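You operate a simulated robot arm through the tools that you are given. There is no shell and no other tool. Be economical: measure what you need, move in short steps, check, and stop when the job is done.

Carry out the task below with a simulated robot arm. There is one attempt and no reset: what you move stays moved.

JOB
Put both spoons in the drawer under the bread box and shut it.
Where things are to end (x, y in the base frame): steel spoon within 0.06 m of [1.19, -0.25]; red spoon within 0.06 m of [1.07, -0.38].

Only the result counts: the job must be done as asked and must still hold three seconds after the hand-in. Knocking over, shifting, dropping, spilling or breaking anything else fails it.

ROBOT AND FRAMES
A 7-joint arm with a two-finger parallel gripper, fixed in place. Base frame: the origin is at the foot of the arm, x ahead of it, y to its left, z up. Lengths are in m, angles in degrees, forces in N, time in s.
Its first joint turns from -149.0 to 149.0 degrees. Payload 3.43 kg.
The TCP is the grasp point between the finger pads, 0.03 m short of the fingertips. In the tool frame z runs along the fingers and y along their closing line. The gripper opens to 0.094 m. The fingers are 0.028 m wide and 0.01 m thick; the gripper's body (0.05 by 0.096 m) begins 0.055 m behind the TCP.
Orientation is that of the tool frame in the base frame, as a unit quaternion [x, y, z, w]. With the fingers straight down and closing along the base's y, the tool's x points along the base's -x, its y along +y and its z along -z.

CONTROLS
- The arm moves only by the tool jog_arm. Its argument "motion" is a list of rows, each a list of 7 numbers: the turn, a rotation vector about the base's x, y, z in units of 6 degrees (1.0 is 6 degrees), then the shift along the base's x, y, z in units of 50 mm (1.0 is 50 mm), then the opening in per cent of the stroke, from 0 (shut) to 100 (fully open). In form: [[rx, ry, rz, tx, ty, tz, claw], ...]. A call has 1 to 10 rows; each row shifts and turns the commanded pose from where the row before left it. A call with a number of a shift or a turn outside -1 to 1 is refused whole. Rows are played at 5 a second. More than 0.05 m and 8.6 degrees between two rows, or a gripper value outside its range, and nothing of the call is played. Where a pose cannot be reached the arm comes as near as it can. A force on the tool above 40 N (or 10 N above the force at the start of the call, whichever is more), or a blocked arm, ends the call early, and 0.2 s more pass. The fingers move at their own pace (about 0.045 m/s each) and stop on an object; they squeeze with about 32 N. The grip force told is the motor's: it shows also when the fingers shut on nothing. Time passes only in rows, and 0.2 s behind the last, so rows that do not move let the fingers close. The reply holds the time, the measured pose of the TCP, the force on the tool along the base axes, the opening and the grip force, in the units named above and with some noise, with the torque about the TCP (base axes, N m) and any sound that the robot's microphone picked up.
- Cameras (640 x 400 px; columns grow to the right, rows downward): "scene" is fixed at [0.4007, 0.6506, 1.3173]; the picture's right is [-0.80, -0.60, 0.00], its down [-0.23, 0.30, -0.92] and it looks along [0.55, -0.74, -0.38] (base axes); focal length 336 px, centre (320, 200). "wrist" rides on the gripper at [0.076, 0.014, -0.103] in the tool frame; the picture's right is [-0.18, 0.98, 0.00], its down [-0.75, -0.14, -0.64] and it looks along [-0.63, -0.12, 0.77] (tool axes); focal length 243 px, centre (320, 200). There is no depth. A picture from a camera that has moved, and an enlarged one, comes with that camera's place and axes in the base frame and with its lens.
- grab_frame(camera): a new picture of that camera. The clock stands still meanwhile.
- close_up(camera, box): a new picture of the part [left, top, right, bottom] of that camera's present view, enlarged. The clock stands still meanwhile.
- close_job(): hands the job in; it is judged then, once.

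Work in short steps. Places have to be worked out from the pictures, the camera data and where the tool is seen: move nearer, look again, correct. Check each grasp and each placing, and mend what went wrong. You have 120 turns and 64 pictures in all, those below and enlarged ones among them. Open the gripper and draw the arm clear of the work before you hand the job in, unless the task says otherwise; then end with one line.

The tools are called as name(argument=value, ...) on one line, values as JSON. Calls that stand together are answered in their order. jog_arm: Moves the arm, as the interface text tells. Its arguments: {"type":"object","properties":{"motion":{"type":"array","items":{"type":"array","items":{"type":"number"}}}},"required":["motion"]} The other tools are called the same way: grab_frame (camera) takes a picture; close_up (camera, box) takes an enlarged picture of a part of a camera's view; close_job () hands the job in.

At the start:

```text
clock: 0.0
eef_pos: [0.9877, 0.0012, 1.121]
tool_rot: [0.0, 1.0, 0.0, 0.0]
contact_force: [0.2, 0.1, 0.0]
moment: [-0.02, 0.03, -0.02]
width: 0.0937
finger_force: 0.1
```

scene: 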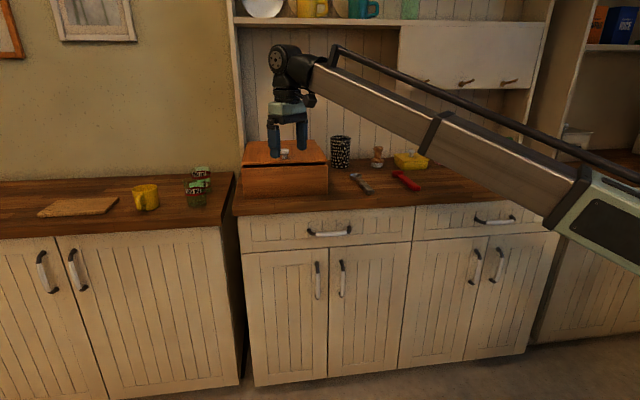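
wrist: 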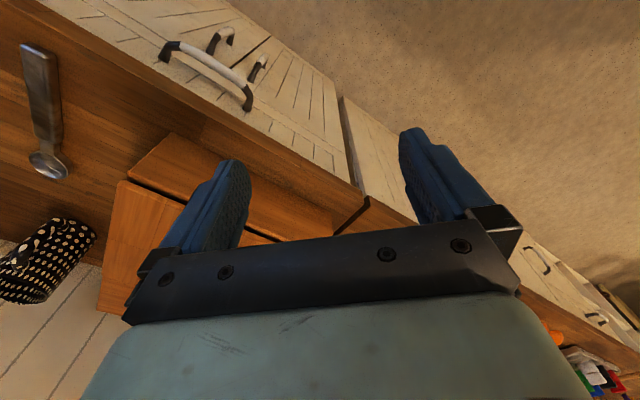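

From the two opening pictures I judge the counter to be about 45° to the base, with its front facing (-0.7, 0.7). The left drawer handle should be near (0.955, -0.15, 0.80). I'll enlarge the drawer, handle and spoons to check this.

close_up(camera="scene", box=[230, 190, 430, 315])

close_up(camera="scene", box=[310, 120, 470, 220])

close_up(camera="wrist", box=[0, 0, 400, 250])

```text
3.20 times, centred on (330, 252) of scene
camera zoom: at [0.4007, 0.6506, 1.3173], right [-0.8, -0.6, 0.0], down [-0.23, 0.3, -0.92], along [0.55, -0.74, -0.38], focal length 1075 px, centre (288, 32)
```

zoom: 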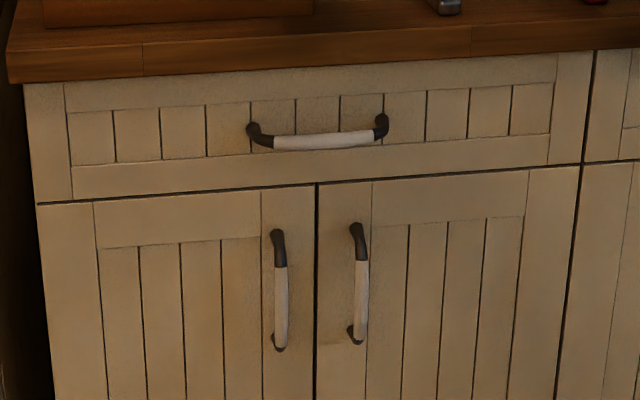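

```text
4.00 times, centred on (390, 170) of scene
camera zoom: at [0.4007, 0.6506, 1.3173], right [-0.8, -0.6, 0.0], down [-0.23, 0.3, -0.92], along [0.55, -0.74, -0.38], focal length 1344 px, centre (40, 320)
```

zoom: 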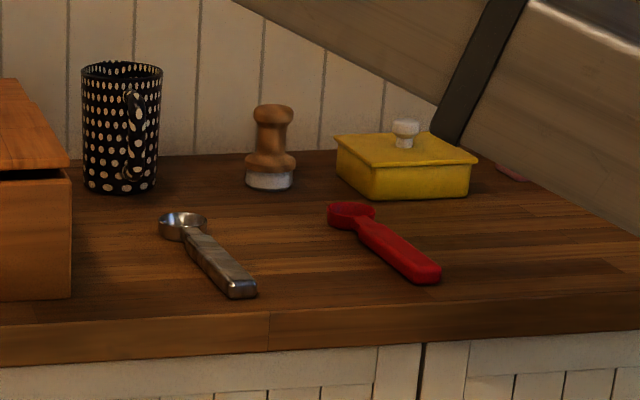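

```text
1.60 times, centred on (200, 125) of wrist
camera zoom: at [0.912, 0.0161, 1.2236], right [0.18, 0.98, 0.0], down [0.75, -0.14, 0.64], along [0.63, -0.12, -0.77], focal length 388 px, centre (512, 320)
```

zoom: 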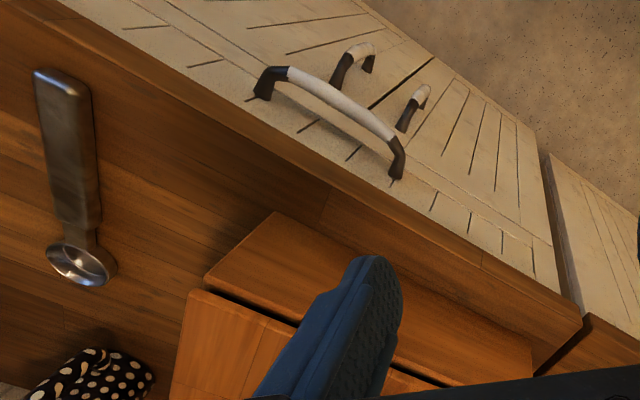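

The tilt and handle geometry agree: bar centre at about (0.959, -0.166, 0.79), running along 45°. I'll back off from the counter and yaw 45°.

jog_arm(motion=[[0, 0, 0.9375, -0.345, -0.078, -0.175, 100], [0, 0, 0.9375, -0.345, -0.078, -0.175, 100], [0, 0, 0.9375, -0.345, -0.078, -0.175, 100], [0, 0, 0.9375, -0.345, -0.078, -0.175, 100], [0, 0, 0.9375, -0.345, -0.078, -0.175, 100], [0, 0, 0.9375, -0.345, -0.078, -0.175, 100], [0, 0, 0.9375, -0.345, -0.078, -0.175, 100], [0, 0, 0.9375, -0.345, -0.078, -0.175, 100]])

```text
clock: 1.8
eef_pos: [0.8508, -0.0282, 1.0503]
tool_rot: [-0.383, 0.924, 0.0, 0.0]
contact_force: [-0.2, -0.1, 0.2]
moment: [0.04, 0.0, 0.03]
width: 0.0942
finger_force: 0.1
```

The yaw came out as intended. Next I tilt the tool about the counter's axis to near horizontal while lowering it to handle height, still well clear of the handle.

jog_arm(motion=[[-0.7, -0.7, 0, -0.02, -0.032, -0.4, 100], [-0.7, -0.7, 0, -0.02, -0.032, -0.4, 100], [-0.7, -0.7, 0, -0.02, -0.032, -0.4, 100], [-0.7, -0.7, 0, -0.02, -0.032, -0.4, 100], [-0.7, -0.7, 0, -0.02, -0.032, -0.4, 100], [-0.7, -0.7, 0, -0.02, -0.032, -0.4, 100], [-0.7, -0.7, 0, -0.02, -0.032, -0.4, 100], [-0.7, -0.7, 0, -0.02, -0.032, -0.4, 100], [-0.7, -0.7, 0, -0.02, -0.032, -0.4, 100], [-0.7, -0.7, 0, -0.02, -0.032, -0.4, 100]])

```text
clock: 4.0
eef_pos: [0.8425, -0.0472, 0.8501]
tool_rot: [-0.332, 0.802, -0.458, 0.191]
contact_force: [-0.3, -0.1, -0.1]
moment: [-0.01, -0.02, 0.0]
width: 0.0939
finger_force: 0.0
```

jog_arm(motion=[[-0.7, -0.7, 0, 0, 0, -0.6, 100], [-0.7, -0.7, 0, 0, 0, -0.6, 100]])

grab_frame(camera="wrist")

grab_frame(camera="scene")

```text
clock: 4.6
eef_pos: [0.8404, -0.0446, 0.792]
tool_rot: [-0.31, 0.75, -0.539, 0.224]
contact_force: [-0.1, 0.4, -0.3]
moment: [0.01, 0.0, -0.04]
width: 0.0939
finger_force: 0.1
```

```text
58 pictures are left
camera wrist: at [0.7152, -0.0264, 0.811], right [-0.09, 0.35, -0.93], down [0.13, 0.93, 0.34], along [0.99, -0.09, -0.13], focal length 243 px, centre (320, 200)
```

wrist: 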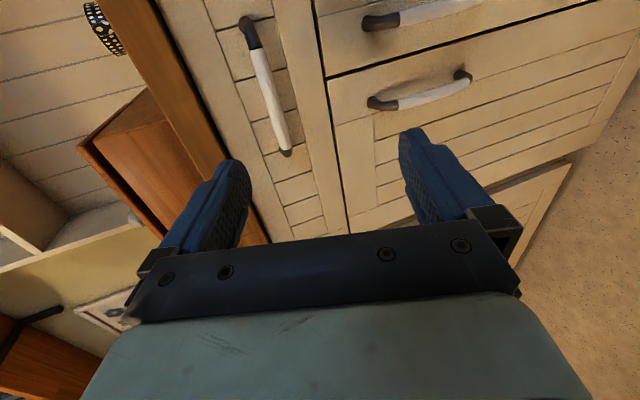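

```text
57 pictures are left
```

scene: 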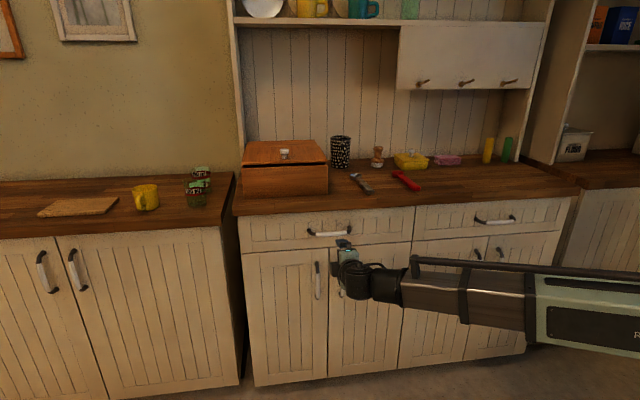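

The wrist view puts the bar centre at about (0.957, -0.168, 0.789), so the earlier estimate holds. I'll advance along the drawer normal with the gripper 60% open and stop just short.

jog_arm(motion=[[0, 0, 0, 0.372, -0.38, -0.01, 60], [0, 0, 0, 0.372, -0.38, -0.01, 60], [0, 0, 0, 0.372, -0.38, -0.01, 60], [0, 0, 0, 0.372, -0.38, -0.01, 60], [0, 0, 0, 0.372, -0.38, 0, 60], [0, 0, 0, 0.372, -0.38, 0, 60]])

grab_frame(camera="wrist")

close_up(camera="scene", box=[230, 190, 430, 315])

```text
clock: 6.0
eef_pos: [0.9507, -0.1625, 0.7883]
tool_rot: [-0.311, 0.751, -0.538, 0.223]
contact_force: [-0.5, -0.2, -0.3]
moment: [0.03, -0.01, -0.01]
width: 0.0563
finger_force: 0.0
```

```text
56 pictures are left
camera wrist: at [0.8257, -0.143, 0.8076], right [-0.09, 0.35, -0.93], down [0.14, 0.93, 0.34], along [0.99, -0.09, -0.13], focal length 243 px, centre (320, 200)
```

wrist: 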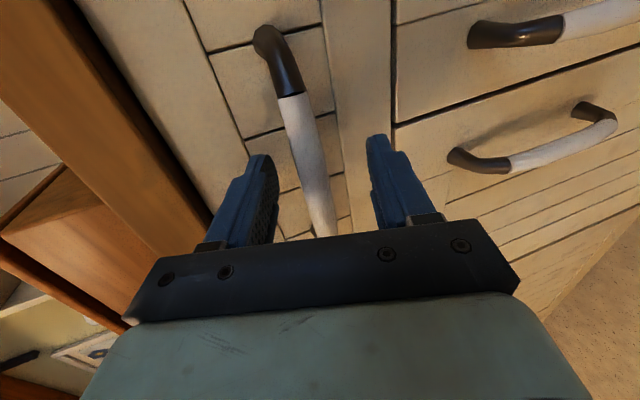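

```text
3.20 times, centred on (330, 252) of scene
camera zoom: at [0.4007, 0.6506, 1.3173], right [-0.8, -0.6, 0.0], down [-0.23, 0.3, -0.92], along [0.55, -0.74, -0.38], focal length 1075 px, centre (288, 32)
```

zoom: 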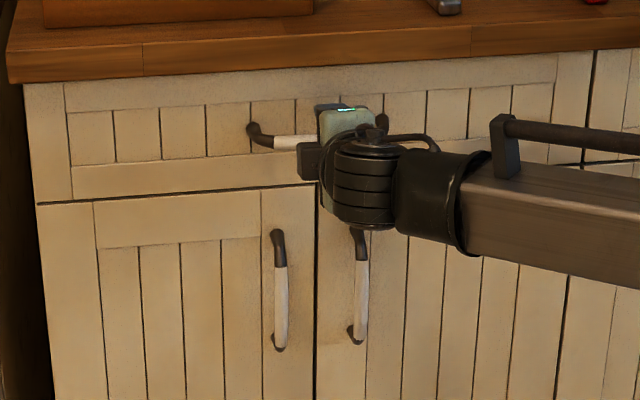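

The bar sits between the fingers and nothing is touching. I'll close on it in place.

jog_arm(motion=[[0, 0, 0, 0, 0, 0, 0], [0, 0, 0, 0, 0, 0, 0], [0, 0, 0, 0, 0, 0, 0], [0, 0, 0, 0, 0, 0, 0]])

```text
clock: 7.2
eef_pos: [0.9514, -0.1624, 0.7918]
tool_rot: [-0.311, 0.749, -0.54, 0.225]
contact_force: [0.3, -2.3, 7.7]
moment: [0.19, -0.3, 0.38]
width: 0.0165
finger_force: 45.1
stopped in row 4: the force on the tool passed its limit at 41 N (the readings are from after the stop); the commanded pose is now the measured one
```

The fingers hold the bar at 16.5 mm, so I'll start pulling along the outward normal, slowly.

jog_arm(motion=[[0, 0, 0, -0.2, 0.2, 0, 0], [0, 0, 0, -0.2, 0.2, 0, 0], [0, 0, 0, -0.2, 0.2, 0, 0], [0, 0, 0, -0.2, 0.2, 0, 0]])

```text
clock: 8.2
eef_pos: [0.9107, -0.1228, 0.7907]
tool_rot: [-0.311, 0.749, -0.541, 0.223]
contact_force: [-10.3, -8.8, 23.3]
moment: [0.14, -0.56, 0.71]
width: 0.0168
finger_force: 44.5
```

The drawer is sliding with moderate side loads. I'll keep pulling with small corrections to relieve them.

jog_arm(motion=[[0, 0, 0, -0.22, 0.18, 0.04, 0], [0, 0, 0, -0.2, 0.2, 0, 0], [0, 0, 0, -0.2, 0.2, 0, 0], [0, 0, 0, -0.2, 0.2, 0, 0], [0, 0, 0, -0.2, 0.2, 0, 0], [0, 0, 0, -0.2, 0.2, 0, 0]])

```text
clock: 9.6
eef_pos: [0.8512, -0.0615, 0.7928]
tool_rot: [-0.312, 0.751, -0.538, 0.224]
contact_force: [0.8, 2.6, -21.6]
moment: [0.4, 0.0, 1.06]
width: 0.0166
finger_force: 45.1
```

About 0.14 m open. I'll keep pulling.

jog_arm(motion=[[0, 0, 0, -0.2, 0.2, -0.02, 0], [0, 0, 0, -0.2, 0.2, 0, 0], [0, 0, 0, -0.2, 0.2, 0, 0], [0, 0, 0, -0.2, 0.2, 0, 0], [0, 0, 0, -0.2, 0.2, 0, 0], [0, 0, 0, -0.2, 0.2, 0, 0]])

grab_frame(camera="scene")

```text
clock: 11.0
eef_pos: [0.7906, -0.0019, 0.7932]
tool_rot: [-0.311, 0.75, -0.54, 0.224]
contact_force: [-1.5, -1.6, -11.9]
moment: [0.46, -0.3, 1.1]
width: 0.0168
finger_force: 45.3
```

```text
54 pictures are left
```

scene: 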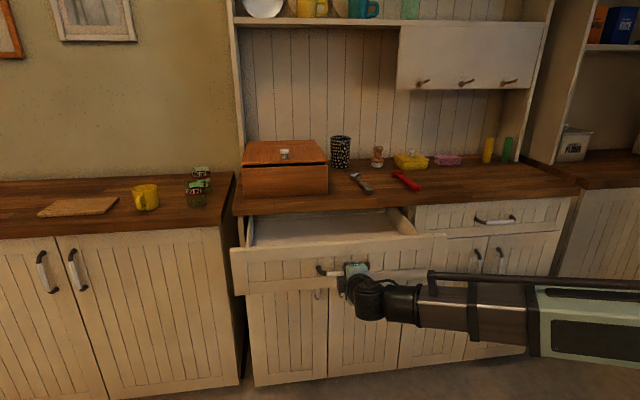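

Opened 0.23 m. I'll go on towards 0.3 m and watch for a stop.

jog_arm(motion=[[0, 0, 0, -0.2, 0.2, 0, 0], [0, 0, 0, -0.2, 0.2, 0, 0], [0, 0, 0, -0.2, 0.2, 0, 0], [0, 0, 0, -0.2, 0.2, 0, 0], [0, 0, 0, -0.2, 0.2, 0, 0], [0, 0, 0, -0.2, 0.2, 0, 0]])

```text
clock: 12.1
eef_pos: [0.7497, 0.0392, 0.7936]
tool_rot: [-0.309, 0.748, -0.543, 0.223]
contact_force: [8.5, -13.4, -3.0]
moment: [0.27, -0.35, 0.9]
width: 0.0166
finger_force: 45.1
stopped in row 5: the force on the tool passed its limit at 86 N (the readings are from after the stop); the commanded pose is now the measured one
```

The drawer hit its stop at 0.285 m. In the open drawer the targets are therefore steel ≈ (0.988, -0.048) and red ≈ (0.868, -0.178). I'll release, back straight off, then raise.

jog_arm(motion=[[0, 0, 0, 0, 0, 0, 60], [0, 0, 0, 0, 0, 0, 60], [0, 0, 0, 0, 0, 0, 60], [0, 0, 0, -0.4, 0.4, 0, 60], [0, 0, 0, -0.4, 0.4, 0, 60], [0, 0, 0, -0.4, 0.4, 0, 60]])

```text
clock: 13.5
eef_pos: [0.6892, 0.0998, 0.7929]
tool_rot: [-0.31, 0.747, -0.544, 0.223]
contact_force: [0.6, 0.3, 0.0]
moment: [-0.01, -0.01, -0.02]
width: 0.0563
finger_force: 0.0
```

Free of the handle. I'll raise and return the tool to vertical.

jog_arm(motion=[[0, 0, 0, 0, 0, 0.8, 60], [0, 0, 0, 0, 0, 0.8, 60], [0.7, 0.7, 0, 0, 0, 0.8, 60], [0.7, 0.7, 0, 0, 0, 0.8, 60], [0.7, 0.7, 0, 0, 0, 0.8, 60], [0.7, 0.7, 0, 0, 0, 0.8, 60], [0.7, 0.7, 0, 0, 0, 0.8, 60], [0.7, 0.7, 0, 0, 0, 0.8, 60]])

jog_arm(motion=[[0.7, 0.7, 0, 0.1, -0.5, 0.1, 60], [0.7, 0.7, 0, 0.1, -0.5, 0.1, 60], [0.7, 0.7, 0, 0.1, -0.5, 0.1, 60], [0.7, 0.7, 0, 0.1, -0.5, 0.1, 60], [0.7, 0.7, 0, 0.1, -0.5, 0, 60], [0.7, 0.7, 0, 0.1, -0.5, 0, 60]])

grab_frame(camera="scene")

grab_frame(camera="wrist")

```text
clock: 15.3
eef_pos: [0.6881, 0.1027, 1.1123]
tool_rot: [-0.365, 0.877, -0.288, 0.118]
contact_force: [-0.5, 0.4, 0.1]
moment: [-0.03, -0.02, 0.02]
width: 0.0564
finger_force: 0.1
```

```text
clock: 16.7
eef_pos: [0.7202, -0.0501, 1.1275]
tool_rot: [-0.385, 0.923, -0.008, 0.005]
contact_force: [-0.5, 0.3, 0.9]
moment: [-0.03, 0.01, 0.02]
width: 0.0562
finger_force: 0.0
out of reach, approached as far as the arm can: row 6
```

```text
53 pictures are left
```

scene: 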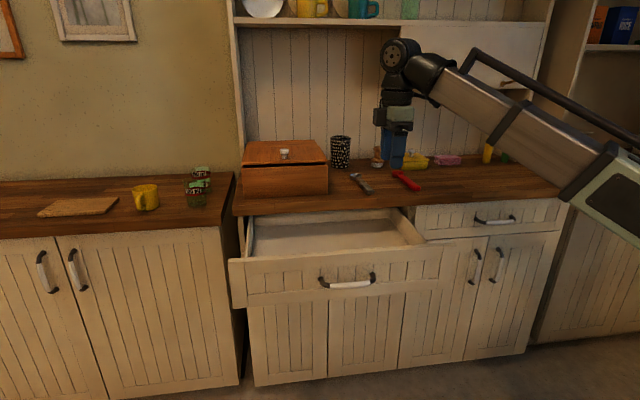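

```text
52 pictures are left
camera wrist: at [0.6547, -0.0929, 1.2299], right [-0.57, 0.82, -0.02], down [0.62, 0.44, 0.65], along [0.54, 0.36, -0.76], focal length 243 px, centre (320, 200)
```

wrist: 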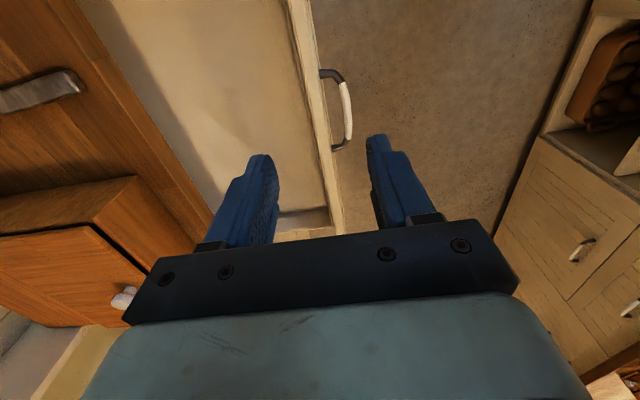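

The drawer is open. From two-view triangulation the steel spoon runs from (1.035, -0.438) at the bowl to (0.899, -0.308) at the handle end, z≈0.90, and the red one is parallel near (0.85, -0.51). I'll yaw -90° to close across the handles and move above the steel handle.

jog_arm(motion=[[0, 0, -1, 0.17, -0.28, -0.06, 60], [0, 0, -1, 0.17, -0.28, -0.06, 60], [0, 0, -1, 0.17, -0.28, -0.06, 60], [0, 0, -1, 0.17, -0.28, -0.06, 60], [0, 0, -1, 0.17, -0.28, -0.06, 60], [0, 0, -1, 0.17, -0.28, -0.06, 60], [0, 0, -1, 0.17, -0.28, -0.06, 60], [0, 0, -1, 0.17, -0.28, -0.06, 60], [0, 0, -1, 0.17, -0.28, -0.06, 60], [0, 0, -1, 0.17, -0.28, -0.06, 60]])

jog_arm(motion=[[0, 0, -1, 0.17, -0.28, -0.1, 60], [0, 0, -1, 0.17, -0.28, -0.1, 60], [0, 0, -1, 0.17, -0.28, -0.1, 60], [0, 0, -1, 0.17, -0.28, -0.1, 60], [0, 0, -1, 0.17, -0.28, -0.1, 60]])

grab_frame(camera="wrist")

```text
clock: 18.9
eef_pos: [0.8062, -0.1934, 1.0996]
tool_rot: [0.131, 0.991, -0.006, -0.002]
contact_force: [-0.7, -1.0, -0.9]
moment: [0.01, 0.01, 0.03]
width: 0.0563
finger_force: 0.1
```

```text
clock: 20.1
eef_pos: [0.8474, -0.2624, 1.076]
tool_rot: [0.383, 0.924, -0.005, -0.003]
contact_force: [0.3, 0.2, 0.1]
moment: [-0.02, -0.03, 0.01]
width: 0.0564
finger_force: 0.1
```

```text
51 pictures are left
camera wrist: at [0.8045, -0.1969, 1.1782], right [0.83, 0.56, -0.01], down [0.44, -0.63, 0.64], along [0.36, -0.53, -0.77], focal length 243 px, centre (320, 200)
```

wrist: 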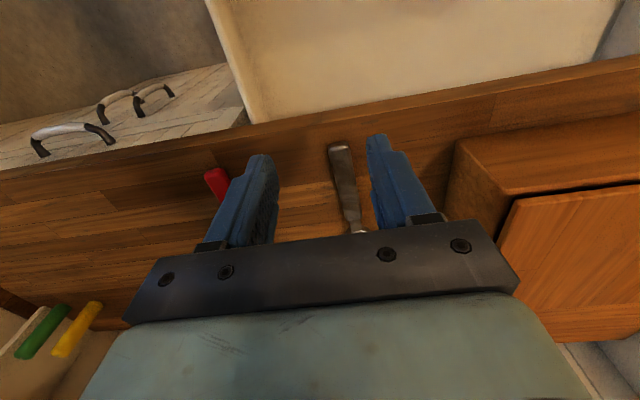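

The view confirms the handle end at about (0.905, -0.305). I'll move over a grasp point 35 mm in from the end, (0.929, -0.330), and lower to z 1.0.

jog_arm(motion=[[0, 0, 0, 0.41, -0.34, -0.38, 60], [0, 0, 0, 0.41, -0.34, -0.38, 60], [0, 0, 0, 0.41, -0.34, -0.38, 60], [0, 0, 0, 0.41, -0.34, -0.38, 60]])

grab_frame(camera="wrist")

close_up(camera="scene", box=[310, 120, 470, 220])

```text
clock: 21.1
eef_pos: [0.9329, -0.3278, 1.0]
tool_rot: [0.382, 0.924, -0.006, -0.003]
contact_force: [0.2, -0.2, 0.1]
moment: [0.01, -0.07, 0.02]
width: 0.0563
finger_force: 0.1
```

```text
50 pictures are left
camera wrist: at [0.8907, -0.262, 1.1022], right [0.82, 0.57, -0.01], down [0.44, -0.63, 0.64], along [0.36, -0.53, -0.77], focal length 243 px, centre (320, 200)
```

wrist: 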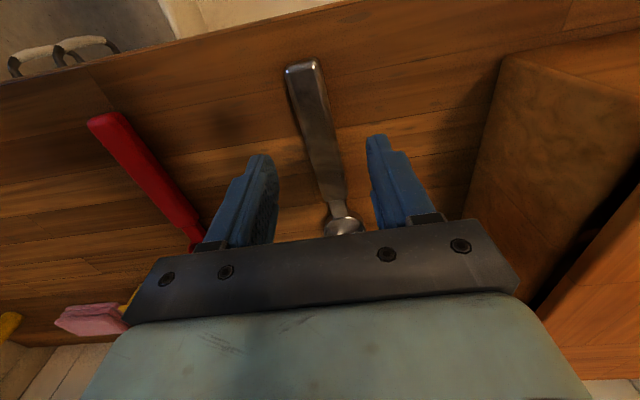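

```text
4.00 times, centred on (390, 170) of scene
camera zoom: at [0.4007, 0.6506, 1.3173], right [-0.8, -0.6, 0.0], down [-0.23, 0.3, -0.92], along [0.55, -0.74, -0.38], focal length 1344 px, centre (40, 320)
```

zoom: 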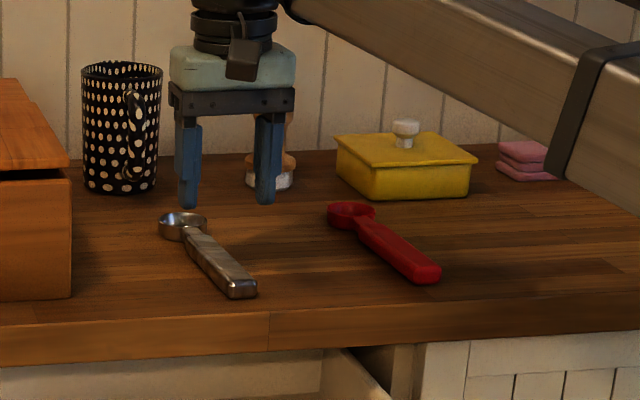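

Aligned to within 3 mm. I'll lower straight down to z≈0.925.

jog_arm(motion=[[0, 0, 0, -0.01, -0.02, -0.4, 60], [0, 0, 0, -0.01, -0.02, -0.4, 60], [0, 0, 0, -0.01, -0.02, -0.4, 60], [0, 0, 0, 0, 0, -0.2, 60]])

grab_frame(camera="wrist")

close_up(camera="scene", box=[310, 120, 470, 220])

```text
clock: 22.1
eef_pos: [0.9307, -0.3301, 0.9301]
tool_rot: [0.382, 0.924, -0.005, -0.001]
contact_force: [1.3, 0.1, 13.6]
moment: [0.32, -0.39, -0.01]
width: 0.0566
finger_force: 0.6
```

```text
48 pictures are left
camera wrist: at [0.8868, -0.2649, 1.0324], right [0.82, 0.57, -0.01], down [0.44, -0.63, 0.64], along [0.36, -0.53, -0.77], focal length 243 px, centre (320, 200)
```

wrist: 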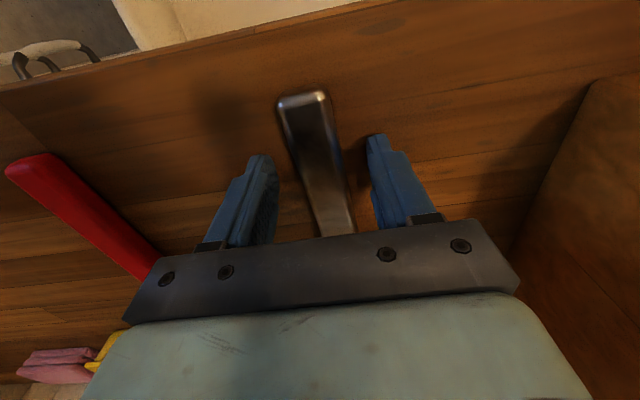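

```text
4.00 times, centred on (390, 170) of scene
camera zoom: at [0.4007, 0.6506, 1.3173], right [-0.8, -0.6, 0.0], down [-0.23, 0.3, -0.92], along [0.55, -0.74, -0.38], focal length 1344 px, centre (40, 320)
```

zoom: 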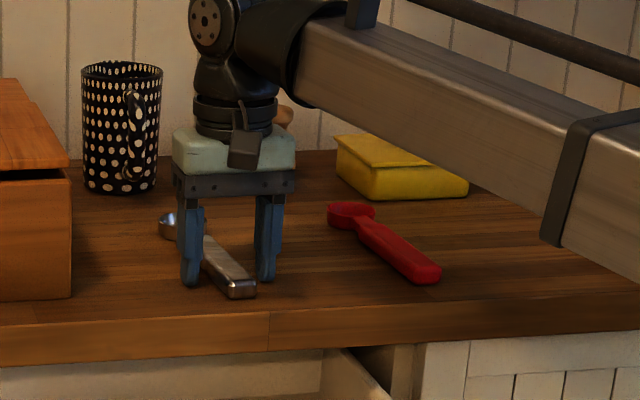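

The fingertips touch the counter (13.6 N), so it lies at z≈0.90, and the fingers straddle the handle. I'll lift 3 mm and close.

jog_arm(motion=[[0, 0, 0, 0, 0, 0.08, 60], [0, 0, 0, 0, 0, 0, 0], [0, 0, 0, 0, 0, 0, 0], [0, 0, 0, 0, 0, 0, 0], [0, 0, 0, 0, 0, 0, 0]])

```text
clock: 23.3
eef_pos: [0.9284, -0.3307, 0.9343]
tool_rot: [0.382, 0.924, -0.005, -0.004]
contact_force: [-0.6, -0.8, 0.4]
moment: [0.05, -0.01, 0.01]
width: 0.0257
finger_force: 32.0
```

Holding at 25.7 mm wide. I'll lift and check.

jog_arm(motion=[[0, 0, 0, 0, 0, 0.4, 0], [0, 0, 0, 0, 0, 0.6, 0], [0, 0, 0, 0, 0, 0.8, 0], [0, 0, 0, 0, 0, 0.6, 0]])

grab_frame(camera="scene")

grab_frame(camera="wrist")

```text
clock: 24.3
eef_pos: [0.9311, -0.3328, 1.0541]
tool_rot: [0.381, 0.925, -0.005, -0.003]
contact_force: [1.5, -0.2, -0.5]
moment: [0.02, 0.03, 0.03]
width: 0.026
finger_force: 32.1
```

```text
46 pictures are left
```

scene: 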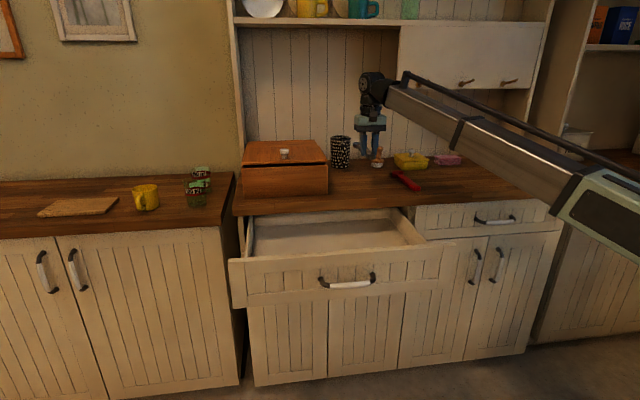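

```text
45 pictures are left
camera wrist: at [0.8888, -0.2676, 1.1568], right [0.82, 0.57, -0.01], down [0.44, -0.63, 0.64], along [0.36, -0.53, -0.77], focal length 243 px, centre (320, 200)
```

wrist: 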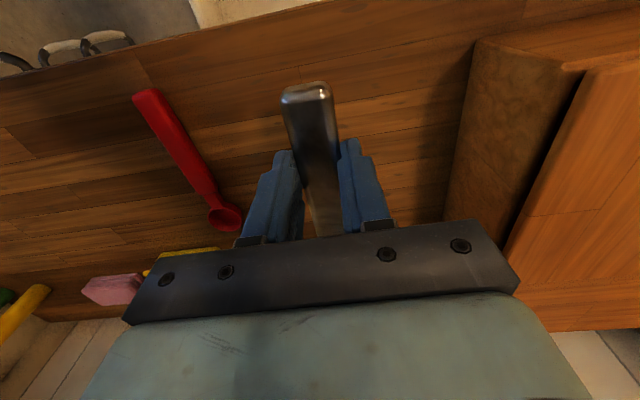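

Steel spoon is held. Along the normal its bowl would foul the counter edge, so I'll lay both spoons along the drawer's width (u). First I move straight out over the drawer, clear of the bread box, then yaw +90°.

jog_arm(motion=[[0, 0, 0, -0.45, 0.45, 0, 0], [0, 0, 0, -0.45, 0.45, 0, 0], [0, 0, 0, -0.45, 0.45, 0, 0], [0, 0, 0, -0.45, 0.45, 0, 0], [0, 0, 0, -0.45, 0.45, 0, 0], [0, 0, 0, -0.45, 0.45, 0, 0], [0, 0, 0, -0.45, 0.45, 0, 0]])

jog_arm(motion=[[0, 0, 1, 0, 0, 0, 0], [0, 0, 1, 0, 0, 0, 0], [0, 0, 1, 0, 0, 0, 0], [0, 0, 1, 0, 0, 0, 0], [0, 0, 1, 0, 0, 0, 0], [0, 0, 1, 0, 0, 0, 0], [0, 0, 1, 0, 0, 0, 0], [0, 0, 1, 0, 0, 0, 0], [0, 0, 1, 0, 0, 0, 0], [0, 0, 1, 0, 0, 0, 0]])

jog_arm(motion=[[0, 0, 1, 0.3, 0.3, 0, 0], [0, 0, 1, 0.3, 0.3, 0, 0], [0, 0, 1, 0.3, 0.3, 0, 0], [0, 0, 1, 0.3, 0.3, 0, 0], [0, 0, 1, 0.3, 0.3, 0, 0]])

grab_frame(camera="wrist")

grab_frame(camera="scene")

```text
clock: 25.9
eef_pos: [0.7733, -0.1746, 1.052]
tool_rot: [0.381, 0.924, -0.005, -0.004]
contact_force: [0.1, 0.0, -0.2]
moment: [0.0, 0.04, 0.02]
width: 0.026
finger_force: 32.5
```

```text
clock: 28.1
eef_pos: [0.771, -0.175, 1.0534]
tool_rot: [-0.133, 0.991, -0.006, 0.0]
contact_force: [0.2, -0.2, -1.8]
moment: [0.01, 0.0, 0.02]
width: 0.0258
finger_force: 31.9
```

```text
clock: 29.3
eef_pos: [0.8456, -0.1009, 1.0549]
tool_rot: [-0.385, 0.923, -0.006, 0.001]
contact_force: [-0.1, -0.2, -0.4]
moment: [-0.03, -0.01, -0.02]
width: 0.026
finger_force: 31.8
```

```text
44 pictures are left
camera wrist: at [0.7823, -0.1426, 1.1572], right [-0.57, 0.82, -0.01], down [0.63, 0.44, 0.64], along [0.53, 0.36, -0.77], focal length 243 px, centre (320, 200)
```

wrist: 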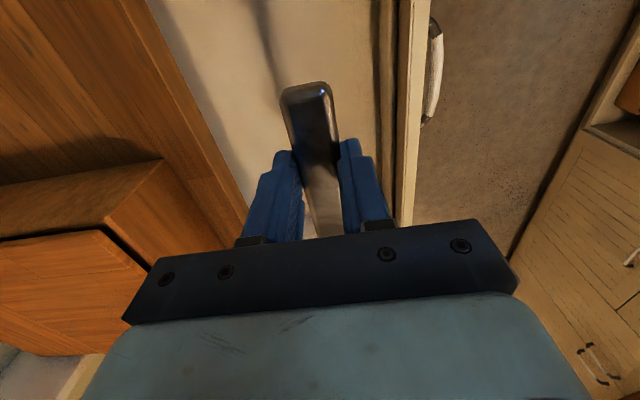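

```text
43 pictures are left
```

scene: 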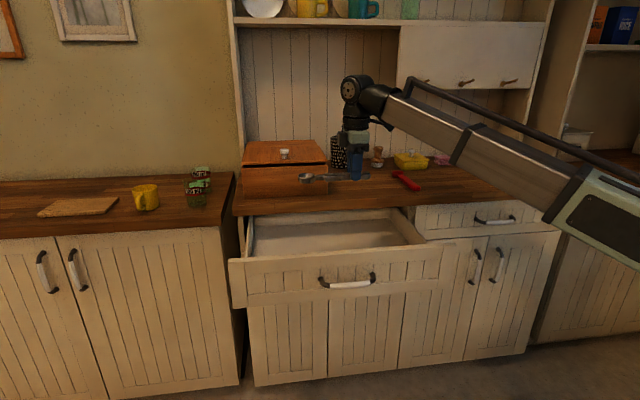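

The counter edge is at n≈-0.79 and the drawer front's inside at n≈-0.585, so n=-0.70 is safely clear. I'll move to TCP (0.928, -0.062) and lower to z 0.83.

jog_arm(motion=[[0, 0, 0, 0.55, 0.26, 0, 0], [0, 0, 0, 0.55, 0.26, 0, 0], [0, 0, 0, 0.55, 0.26, 0, 0], [0, 0, 0, 0, 0, -0.7, 0], [0, 0, 0, 0, 0, -0.8, 0], [0, 0, 0, 0, 0, -0.8, 0], [0, 0, 0, 0, 0, -0.8, 0], [0, 0, 0, 0, 0, -0.8, 0], [0, 0, 0, 0, 0, -0.6, 0]])

grab_frame(camera="wrist")

close_up(camera="scene", box=[220, 160, 460, 310])

```text
clock: 31.3
eef_pos: [0.9303, -0.0585, 0.8303]
tool_rot: [-0.383, 0.924, -0.006, 0.001]
contact_force: [0.0, -0.2, 0.4]
moment: [-0.06, 0.03, -0.01]
width: 0.0261
finger_force: 32.2
```

```text
42 pictures are left
camera wrist: at [0.8665, -0.101, 0.9322], right [-0.57, 0.82, -0.01], down [0.63, 0.44, 0.64], along [0.53, 0.36, -0.77], focal length 243 px, centre (320, 200)
```

wrist: 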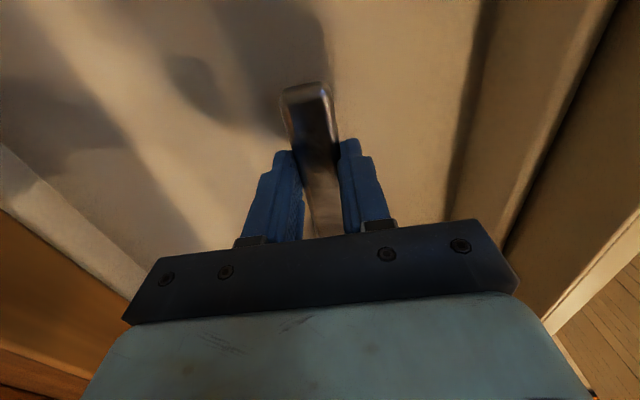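

```text
2.67 times, centred on (340, 235) of scene
camera zoom: at [0.4007, 0.6506, 1.3173], right [-0.8, -0.6, 0.0], down [-0.23, 0.3, -0.92], along [0.55, -0.74, -0.38], focal length 896 px, centre (267, 107)
```

zoom: 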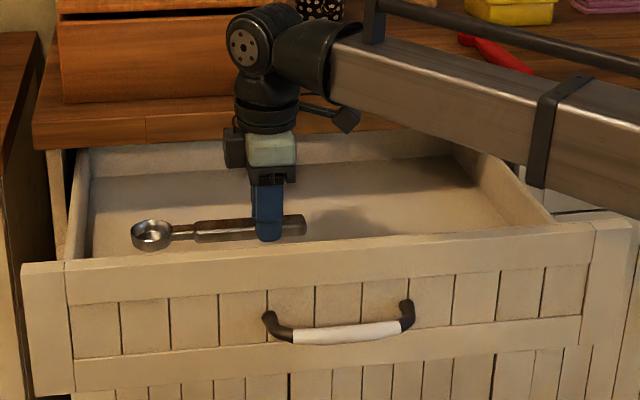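

Clear on every side and centred. I'll lower gently until the spoon meets the drawer floor.

jog_arm(motion=[[0, 0, 0, 0, 0, -0.2, 0], [0, 0, 0, 0, 0, -0.2, 0], [0, 0, 0, 0, 0, -0.2, 0], [0, 0, 0, 0, 0, -0.15, 0]])

```text
clock: 32.3
eef_pos: [0.9287, -0.0595, 0.7919]
tool_rot: [-0.384, 0.923, -0.006, 0.001]
contact_force: [0.5, 0.0, -1.1]
moment: [-0.03, -0.02, 0.02]
width: 0.0259
finger_force: 32.2
```

jog_arm(motion=[[0, 0, 0, 0, 0, -0.1, 0], [0, 0, 0, 0, 0, -0.1, 0], [0, 0, 0, 0, 0, -0.1, 0]])

close_up(camera="scene", box=[220, 160, 460, 310])

```text
clock: 33.1
eef_pos: [0.9322, -0.0611, 0.782]
tool_rot: [-0.383, 0.924, -0.007, 0.003]
contact_force: [-1.3, -0.7, 15.6]
moment: [-0.05, 0.49, 0.1]
width: 0.0259
finger_force: 31.8
stopped in row 3: the force on the tool passed its limit at 48 N (the readings are from after the stop); the commanded pose is now the measured one
```

```text
2.67 times, centred on (340, 235) of scene
camera zoom: at [0.4007, 0.6506, 1.3173], right [-0.8, -0.6, 0.0], down [-0.23, 0.3, -0.92], along [0.55, -0.74, -0.38], focal length 896 px, centre (267, 107)
```

zoom: 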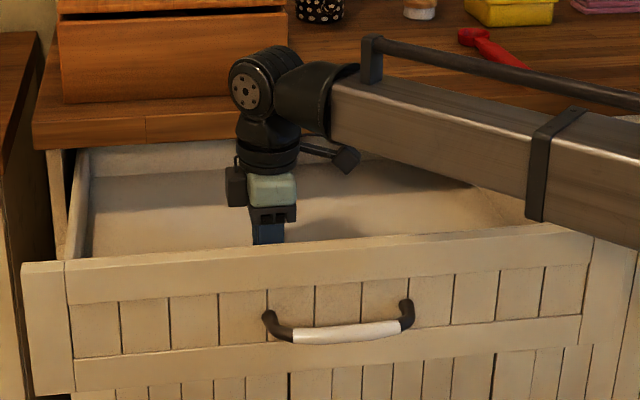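

The spoon is on the floor at TCP z≈0.782. I'll release and rise.

jog_arm(motion=[[0, 0, 0, 0, 0, 0.04, 50], [0, 0, 0, 0, 0, 0, 50], [0, 0, 0, 0, 0, 0, 50], [0, 0, 0, 0, 0, 0.3, 50], [0, 0, 0, 0, 0, 0.6, 50], [0, 0, 0, 0, 0, 1, 50], [0, 0, 0, 0, 0, 1, 50], [0, 0, 0, 0, 0, 1, 50], [0, 0, 0, 0, 0, 1, 50]])

grab_frame(camera="wrist")

close_up(camera="scene", box=[220, 160, 460, 310])

```text
clock: 35.1
eef_pos: [0.9291, -0.0647, 1.0297]
tool_rot: [-0.384, 0.923, -0.006, 0.002]
contact_force: [1.0, 0.7, 0.3]
moment: [0.01, 0.07, -0.01]
width: 0.047
finger_force: 0.0
```

```text
39 pictures are left
camera wrist: at [0.8652, -0.106, 1.1317], right [-0.57, 0.82, -0.01], down [0.63, 0.44, 0.64], along [0.54, 0.36, -0.76], focal length 243 px, centre (320, 200)
```

wrist: 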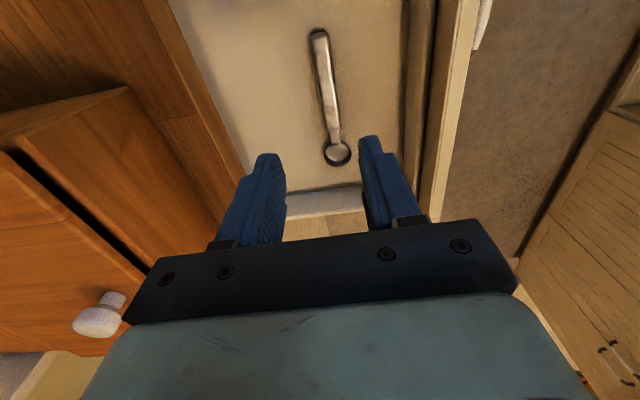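

```text
2.67 times, centred on (340, 235) of scene
camera zoom: at [0.4007, 0.6506, 1.3173], right [-0.8, -0.6, 0.0], down [-0.23, 0.3, -0.92], along [0.55, -0.74, -0.38], focal length 896 px, centre (267, 107)
```

zoom: 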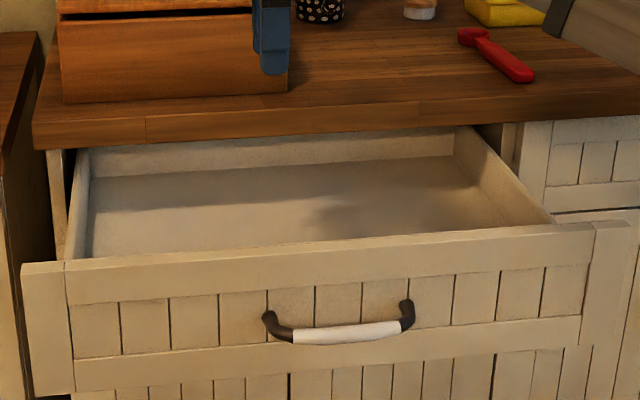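

The steel spoon is on the drawer floor, centred near (0.970, -0.021), about 0.033 m from its shifted target, so it stays. Now I go for the red spoon, yawing -90° and hovering near its handle.

jog_arm(motion=[[0, 0, -1, -0.28, -0.28, 0.04, 60], [0, 0, -1, -0.28, -0.28, 0.04, 60], [0, 0, -1, -0.28, -0.28, 0.04, 60], [0, 0, -1, -0.28, -0.28, 0.04, 60], [0, 0, -1, -0.28, -0.28, 0.04, 60], [0, 0, -1, -0.28, -0.28, 0.04, 60], [0, 0, -1, -0.28, -0.28, 0, 60], [0, 0, -1, -0.28, -0.28, 0, 60], [0, 0, -1, -0.28, -0.28, 0, 60], [0, 0, -1, -0.28, -0.28, 0, 60]])

jog_arm(motion=[[0, 0, -1, 0.05, -0.74, 0, 60], [0, 0, -1, 0.05, -0.74, 0, 60], [0, 0, -1, 0.05, -0.74, 0, 60], [0, 0, -1, 0.05, -0.74, 0, 60], [0, 0, -1, 0.05, -0.74, 0, 60]])

grab_frame(camera="wrist")

```text
clock: 37.3
eef_pos: [0.7906, -0.2002, 1.0431]
tool_rot: [0.13, 0.991, -0.007, -0.001]
contact_force: [0.6, 0.0, 0.4]
moment: [-0.05, -0.03, 0.02]
width: 0.0565
finger_force: 0.0
```

```text
clock: 38.5
eef_pos: [0.801, -0.383, 1.0408]
tool_rot: [0.382, 0.924, -0.007, -0.003]
contact_force: [-0.4, -0.8, -0.8]
moment: [-0.01, -0.01, -0.01]
width: 0.0564
finger_force: 0.1
```

```text
37 pictures are left
camera wrist: at [0.7593, -0.3188, 1.1417], right [0.82, 0.57, -0.01], down [0.44, -0.63, 0.64], along [0.36, -0.54, -0.76], focal length 243 px, centre (320, 200)
```

wrist: 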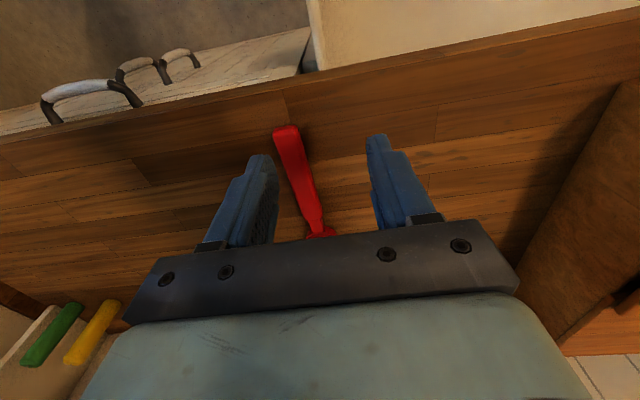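

Red handle end is at about (0.787, -0.424), running at -42°. I'll go over (0.824, -0.457) with a 3° yaw tweak and lower most of the way.

jog_arm(motion=[[0, 0, 0.25, 0.23, -0.74, -0.2, 60], [0, 0, 0.25, 0.23, -0.74, -0.3, 60], [0, 0, 0, 0, 0, -0.6, 60], [0, 0, 0, 0, 0, -0.6, 60], [0, 0, 0, 0, 0, -0.2, 60]])

grab_frame(camera="wrist")

```text
clock: 39.7
eef_pos: [0.8267, -0.4586, 0.9442]
tool_rot: [0.357, 0.934, -0.007, -0.002]
contact_force: [-0.4, -0.8, -0.3]
moment: [-0.01, 0.02, -0.02]
width: 0.0562
finger_force: 0.1
```

```text
36 pictures are left
camera wrist: at [0.7805, -0.3961, 1.0461], right [0.79, 0.61, -0.01], down [0.47, -0.6, 0.64], along [0.38, -0.52, -0.76], focal length 243 px, centre (320, 200)
```

wrist: 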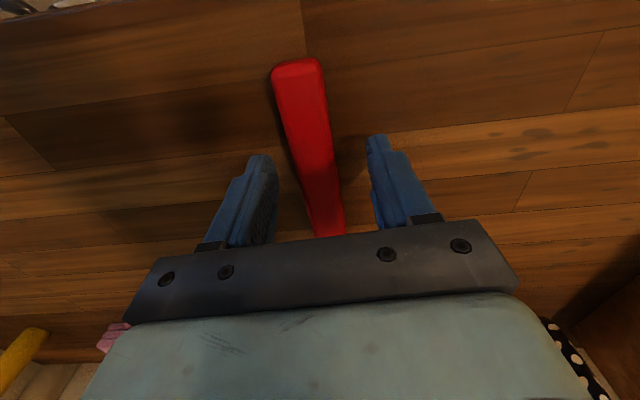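

The handle lies between the fingers. I'll go down 10 mm and close.

jog_arm(motion=[[0, 0, 0, 0, 0, -0.2, 60], [0, 0, 0, 0, 0, 0, 0], [0, 0, 0, 0, 0, 0, 0], [0, 0, 0, 0, 0, 0, 0], [0, 0, 0, 0, 0, 0, 0]])

jog_arm(motion=[[0, 0, 0, 0, 0, 0.4, 0], [0, 0, 0, 0, 0, 0.7, 0], [0, 0, 0, 0, 0, 0.8, 0], [0, 0, 0, 0, 0, 0.6, 0]])

grab_frame(camera="wrist")

close_up(camera="scene", box=[310, 80, 502, 200])

```text
clock: 40.9
eef_pos: [0.8274, -0.4594, 0.9335]
tool_rot: [0.358, 0.934, -0.007, -0.002]
contact_force: [-0.6, -0.7, 0.5]
moment: [0.02, 0.03, -0.01]
width: 0.0259
finger_force: 32.2
```

```text
clock: 41.9
eef_pos: [0.8268, -0.4589, 1.0585]
tool_rot: [0.357, 0.934, -0.007, -0.003]
contact_force: [-0.2, -0.2, -0.9]
moment: [0.02, 0.0, 0.0]
width: 0.026
finger_force: 32.4
```

```text
35 pictures are left
camera wrist: at [0.7803, -0.3952, 1.1606], right [0.79, 0.61, -0.01], down [0.47, -0.6, 0.64], along [0.38, -0.52, -0.76], focal length 243 px, centre (320, 200)
```

wrist: 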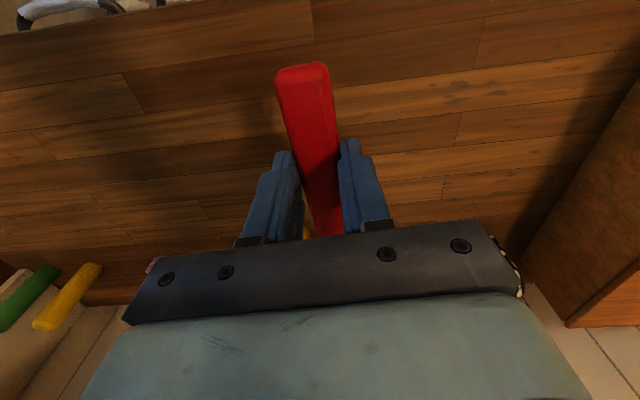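

```text
3.33 times, centred on (406, 140) of scene
camera zoom: at [0.4007, 0.6506, 1.3173], right [-0.8, -0.6, 0.0], down [-0.23, 0.3, -0.92], along [0.55, -0.74, -0.38], focal length 1120 px, centre (33, 400)
```

zoom: 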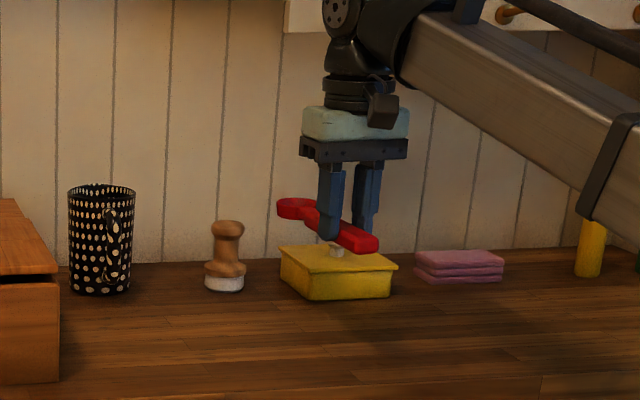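

Red spoon is secure. I'll move outward over the drawer, then yaw to lay it along the drawer's width, beside the steel spoon.

jog_arm(motion=[[0, 0, 0, -0.45, 0.45, 0, 0], [0, 0, 0, -0.45, 0.45, 0, 0], [0, 0, 0, -0.45, 0.45, 0, 0], [0, 0, 0, -0.45, 0.45, 0, 0], [0, 0, 0, -0.45, 0.45, 0, 0], [0, 0, 0, -0.4, 0.4, 0, 0]])

jog_arm(motion=[[0, 0, 0.95, 0.1, 0.1, 0, 0], [0, 0, 0.95, 0.1, 0.1, 0, 0], [0, 0, 0.95, 0.1, 0.1, 0, 0], [0, 0, 0.95, 0.1, 0.1, 0, 0], [0, 0, 0.95, 0.1, 0.1, 0, 0], [0, 0, 0.95, 0.1, 0.1, 0, 0], [0, 0, 0.95, 0.1, 0.1, 0, 0], [0, 0, 0.95, 0.1, 0.1, 0, 0], [0, 0, 0.95, 0.1, 0.1, 0, 0], [0, 0, 0.95, 0.1, 0.1, 0, 0]])

jog_arm(motion=[[0, 0, 0.95, 0.2, 0.2, 0, 0], [0, 0, 0.95, 0.2, 0.2, 0, 0], [0, 0, 0.95, 0.2, 0.2, 0, 0], [0, 0, 0.95, 0.2, 0.2, 0, 0], [0, 0, 0.95, 0.2, 0.2, 0, 0]])

grab_frame(camera="wrist")

close_up(camera="scene", box=[220, 130, 500, 305])

```text
clock: 43.3
eef_pos: [0.693, -0.3264, 1.0576]
tool_rot: [0.358, 0.934, -0.007, -0.002]
contact_force: [-0.1, 0.1, -0.2]
moment: [0.01, 0.03, -0.01]
width: 0.0256
finger_force: 32.1
```

```text
clock: 45.5
eef_pos: [0.7437, -0.2766, 1.0606]
tool_rot: [-0.132, 0.991, -0.008, 0.001]
contact_force: [0.1, -0.4, 0.3]
moment: [-0.01, 0.02, 0.01]
width: 0.0259
finger_force: 32.1
```

```text
clock: 46.7
eef_pos: [0.7925, -0.2273, 1.0606]
tool_rot: [-0.372, 0.928, -0.006, 0.003]
contact_force: [0.0, 0.6, -0.1]
moment: [-0.04, 0.0, 0.02]
width: 0.0259
finger_force: 32.1
```

```text
33 pictures are left
camera wrist: at [0.7273, -0.268, 1.163], right [-0.55, 0.84, -0.01], down [0.64, 0.43, 0.64], along [0.55, 0.34, -0.76], focal length 243 px, centre (320, 200)
```

wrist: 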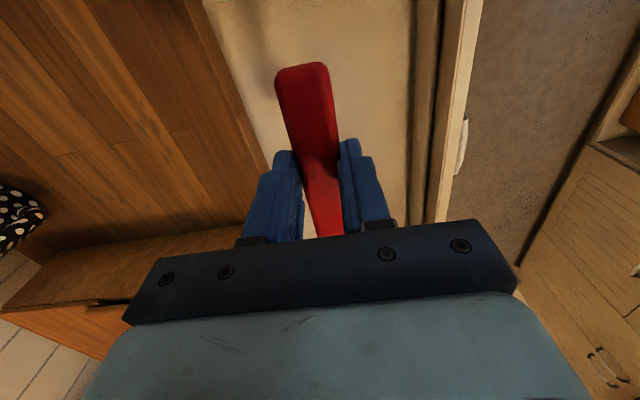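

```text
2.29 times, centred on (360, 218) of scene
camera zoom: at [0.4007, 0.6506, 1.3173], right [-0.8, -0.6, 0.0], down [-0.23, 0.3, -0.92], along [0.55, -0.74, -0.38], focal length 768 px, centre (229, 160)
```

zoom: 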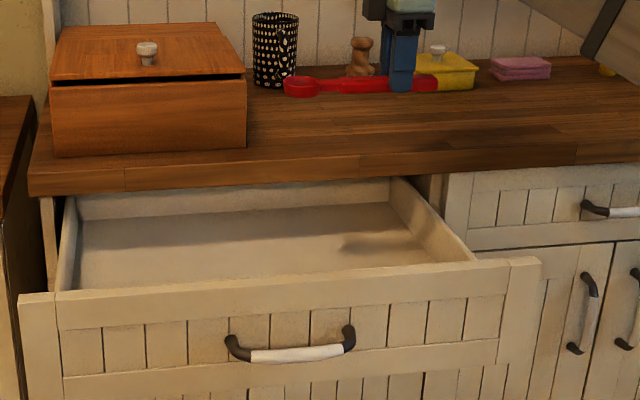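

The drawer's right wall is at u≈0.35, so room is tight end-to-end. I'll angle the red spoon about 20° with its bowl deeper, which clears both the wall and the steel spoon, then lower to 0.84.

jog_arm(motion=[[0, 0, -0.83, 0.04, 0.245, 0, 0], [0, 0, -0.83, 0.04, 0.245, 0, 0], [0, 0, -0.83, 0.04, 0.245, 0, 0], [0, 0, -0.83, 0.04, 0.245, 0, 0], [0, 0, 0, 0, 0, -0.7, 0], [0, 0, 0, 0, 0, -0.8, 0], [0, 0, 0, 0, 0, -0.8, 0], [0, 0, 0, 0, 0, -0.8, 0], [0, 0, 0, 0, 0, -0.8, 0], [0, 0, 0, 0, 0, -0.5, 0]])

grab_frame(camera="wrist")

close_up(camera="scene", box=[220, 160, 460, 310])

```text
clock: 48.9
eef_pos: [0.8026, -0.1777, 0.8407]
tool_rot: [-0.206, 0.979, -0.007, 0.001]
contact_force: [-0.3, 0.0, -0.5]
moment: [0.0, 0.02, -0.01]
width: 0.026
finger_force: 32.3
```

```text
31 pictures are left
camera wrist: at [0.7266, -0.1929, 0.942], right [-0.23, 0.97, -0.01], down [0.74, 0.18, 0.64], along [0.63, 0.14, -0.76], focal length 243 px, centre (320, 200)
```

wrist: 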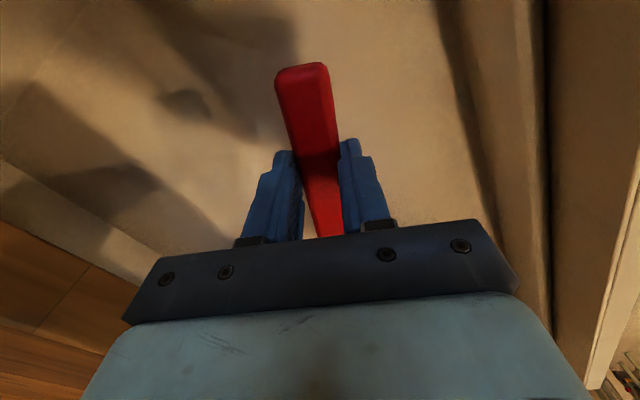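

```text
2.67 times, centred on (340, 235) of scene
camera zoom: at [0.4007, 0.6506, 1.3173], right [-0.8, -0.6, 0.0], down [-0.23, 0.3, -0.92], along [0.55, -0.74, -0.38], focal length 896 px, centre (267, 107)
```

zoom: 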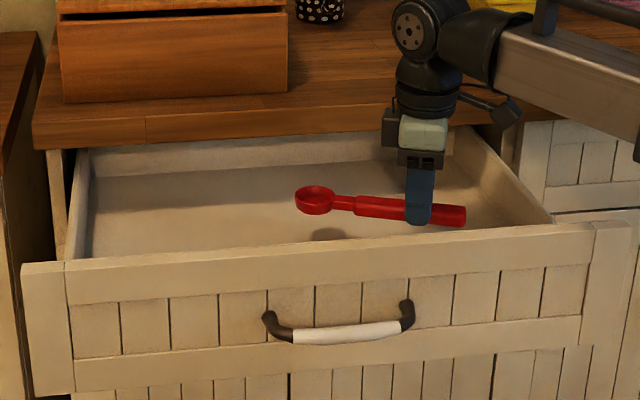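

Clear of all walls. I'll lower gently to the floor.

jog_arm(motion=[[0, 0, 0, 0, 0, -0.25, 0], [0, 0, 0, 0, 0, -0.25, 0], [0, 0, 0, 0, 0, -0.25, 0], [0, 0, 0, 0, 0, -0.2, 0], [0, 0, 0, 0, 0, -0.1, 0], [0, 0, 0, 0, 0, -0.06, 0]])

```text
clock: 50.3
eef_pos: [0.8013, -0.1775, 0.7864]
tool_rot: [-0.205, 0.979, -0.007, 0.002]
contact_force: [-0.5, 1.1, 13.8]
moment: [0.27, -0.01, -0.01]
width: 0.0258
finger_force: 31.8
```

Contact with the floor (13.8 N). I'll release and rise.

jog_arm(motion=[[0, 0, 0, 0, 0, 0, 50], [0, 0, 0, 0, 0, 0, 50], [0, 0, 0, 0, 0, 0, 50], [0, 0, 0, 0, 0, 0.3, 50], [0, 0, 0, 0, 0, 0.6, 50], [0, 0, 0, 0, 0, 1, 50], [0, 0, 0, 0, 0, 1, 50], [0, 0, 0, 0, 0, 1, 50], [0, 0, 0, 0, 0, 1, 50]])

grab_frame(camera="wrist")

```text
clock: 52.3
eef_pos: [0.7999, -0.1774, 1.0286]
tool_rot: [-0.205, 0.979, -0.007, 0.002]
contact_force: [0.1, 0.1, -0.3]
moment: [-0.02, -0.02, 0.02]
width: 0.0466
finger_force: 0.0
```

```text
29 pictures are left
camera wrist: at [0.7238, -0.1927, 1.1298], right [-0.23, 0.97, -0.01], down [0.74, 0.18, 0.64], along [0.63, 0.14, -0.77], focal length 243 px, centre (320, 200)
```

wrist: 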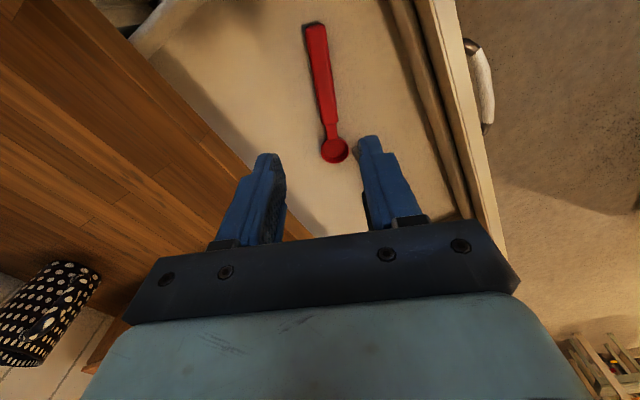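

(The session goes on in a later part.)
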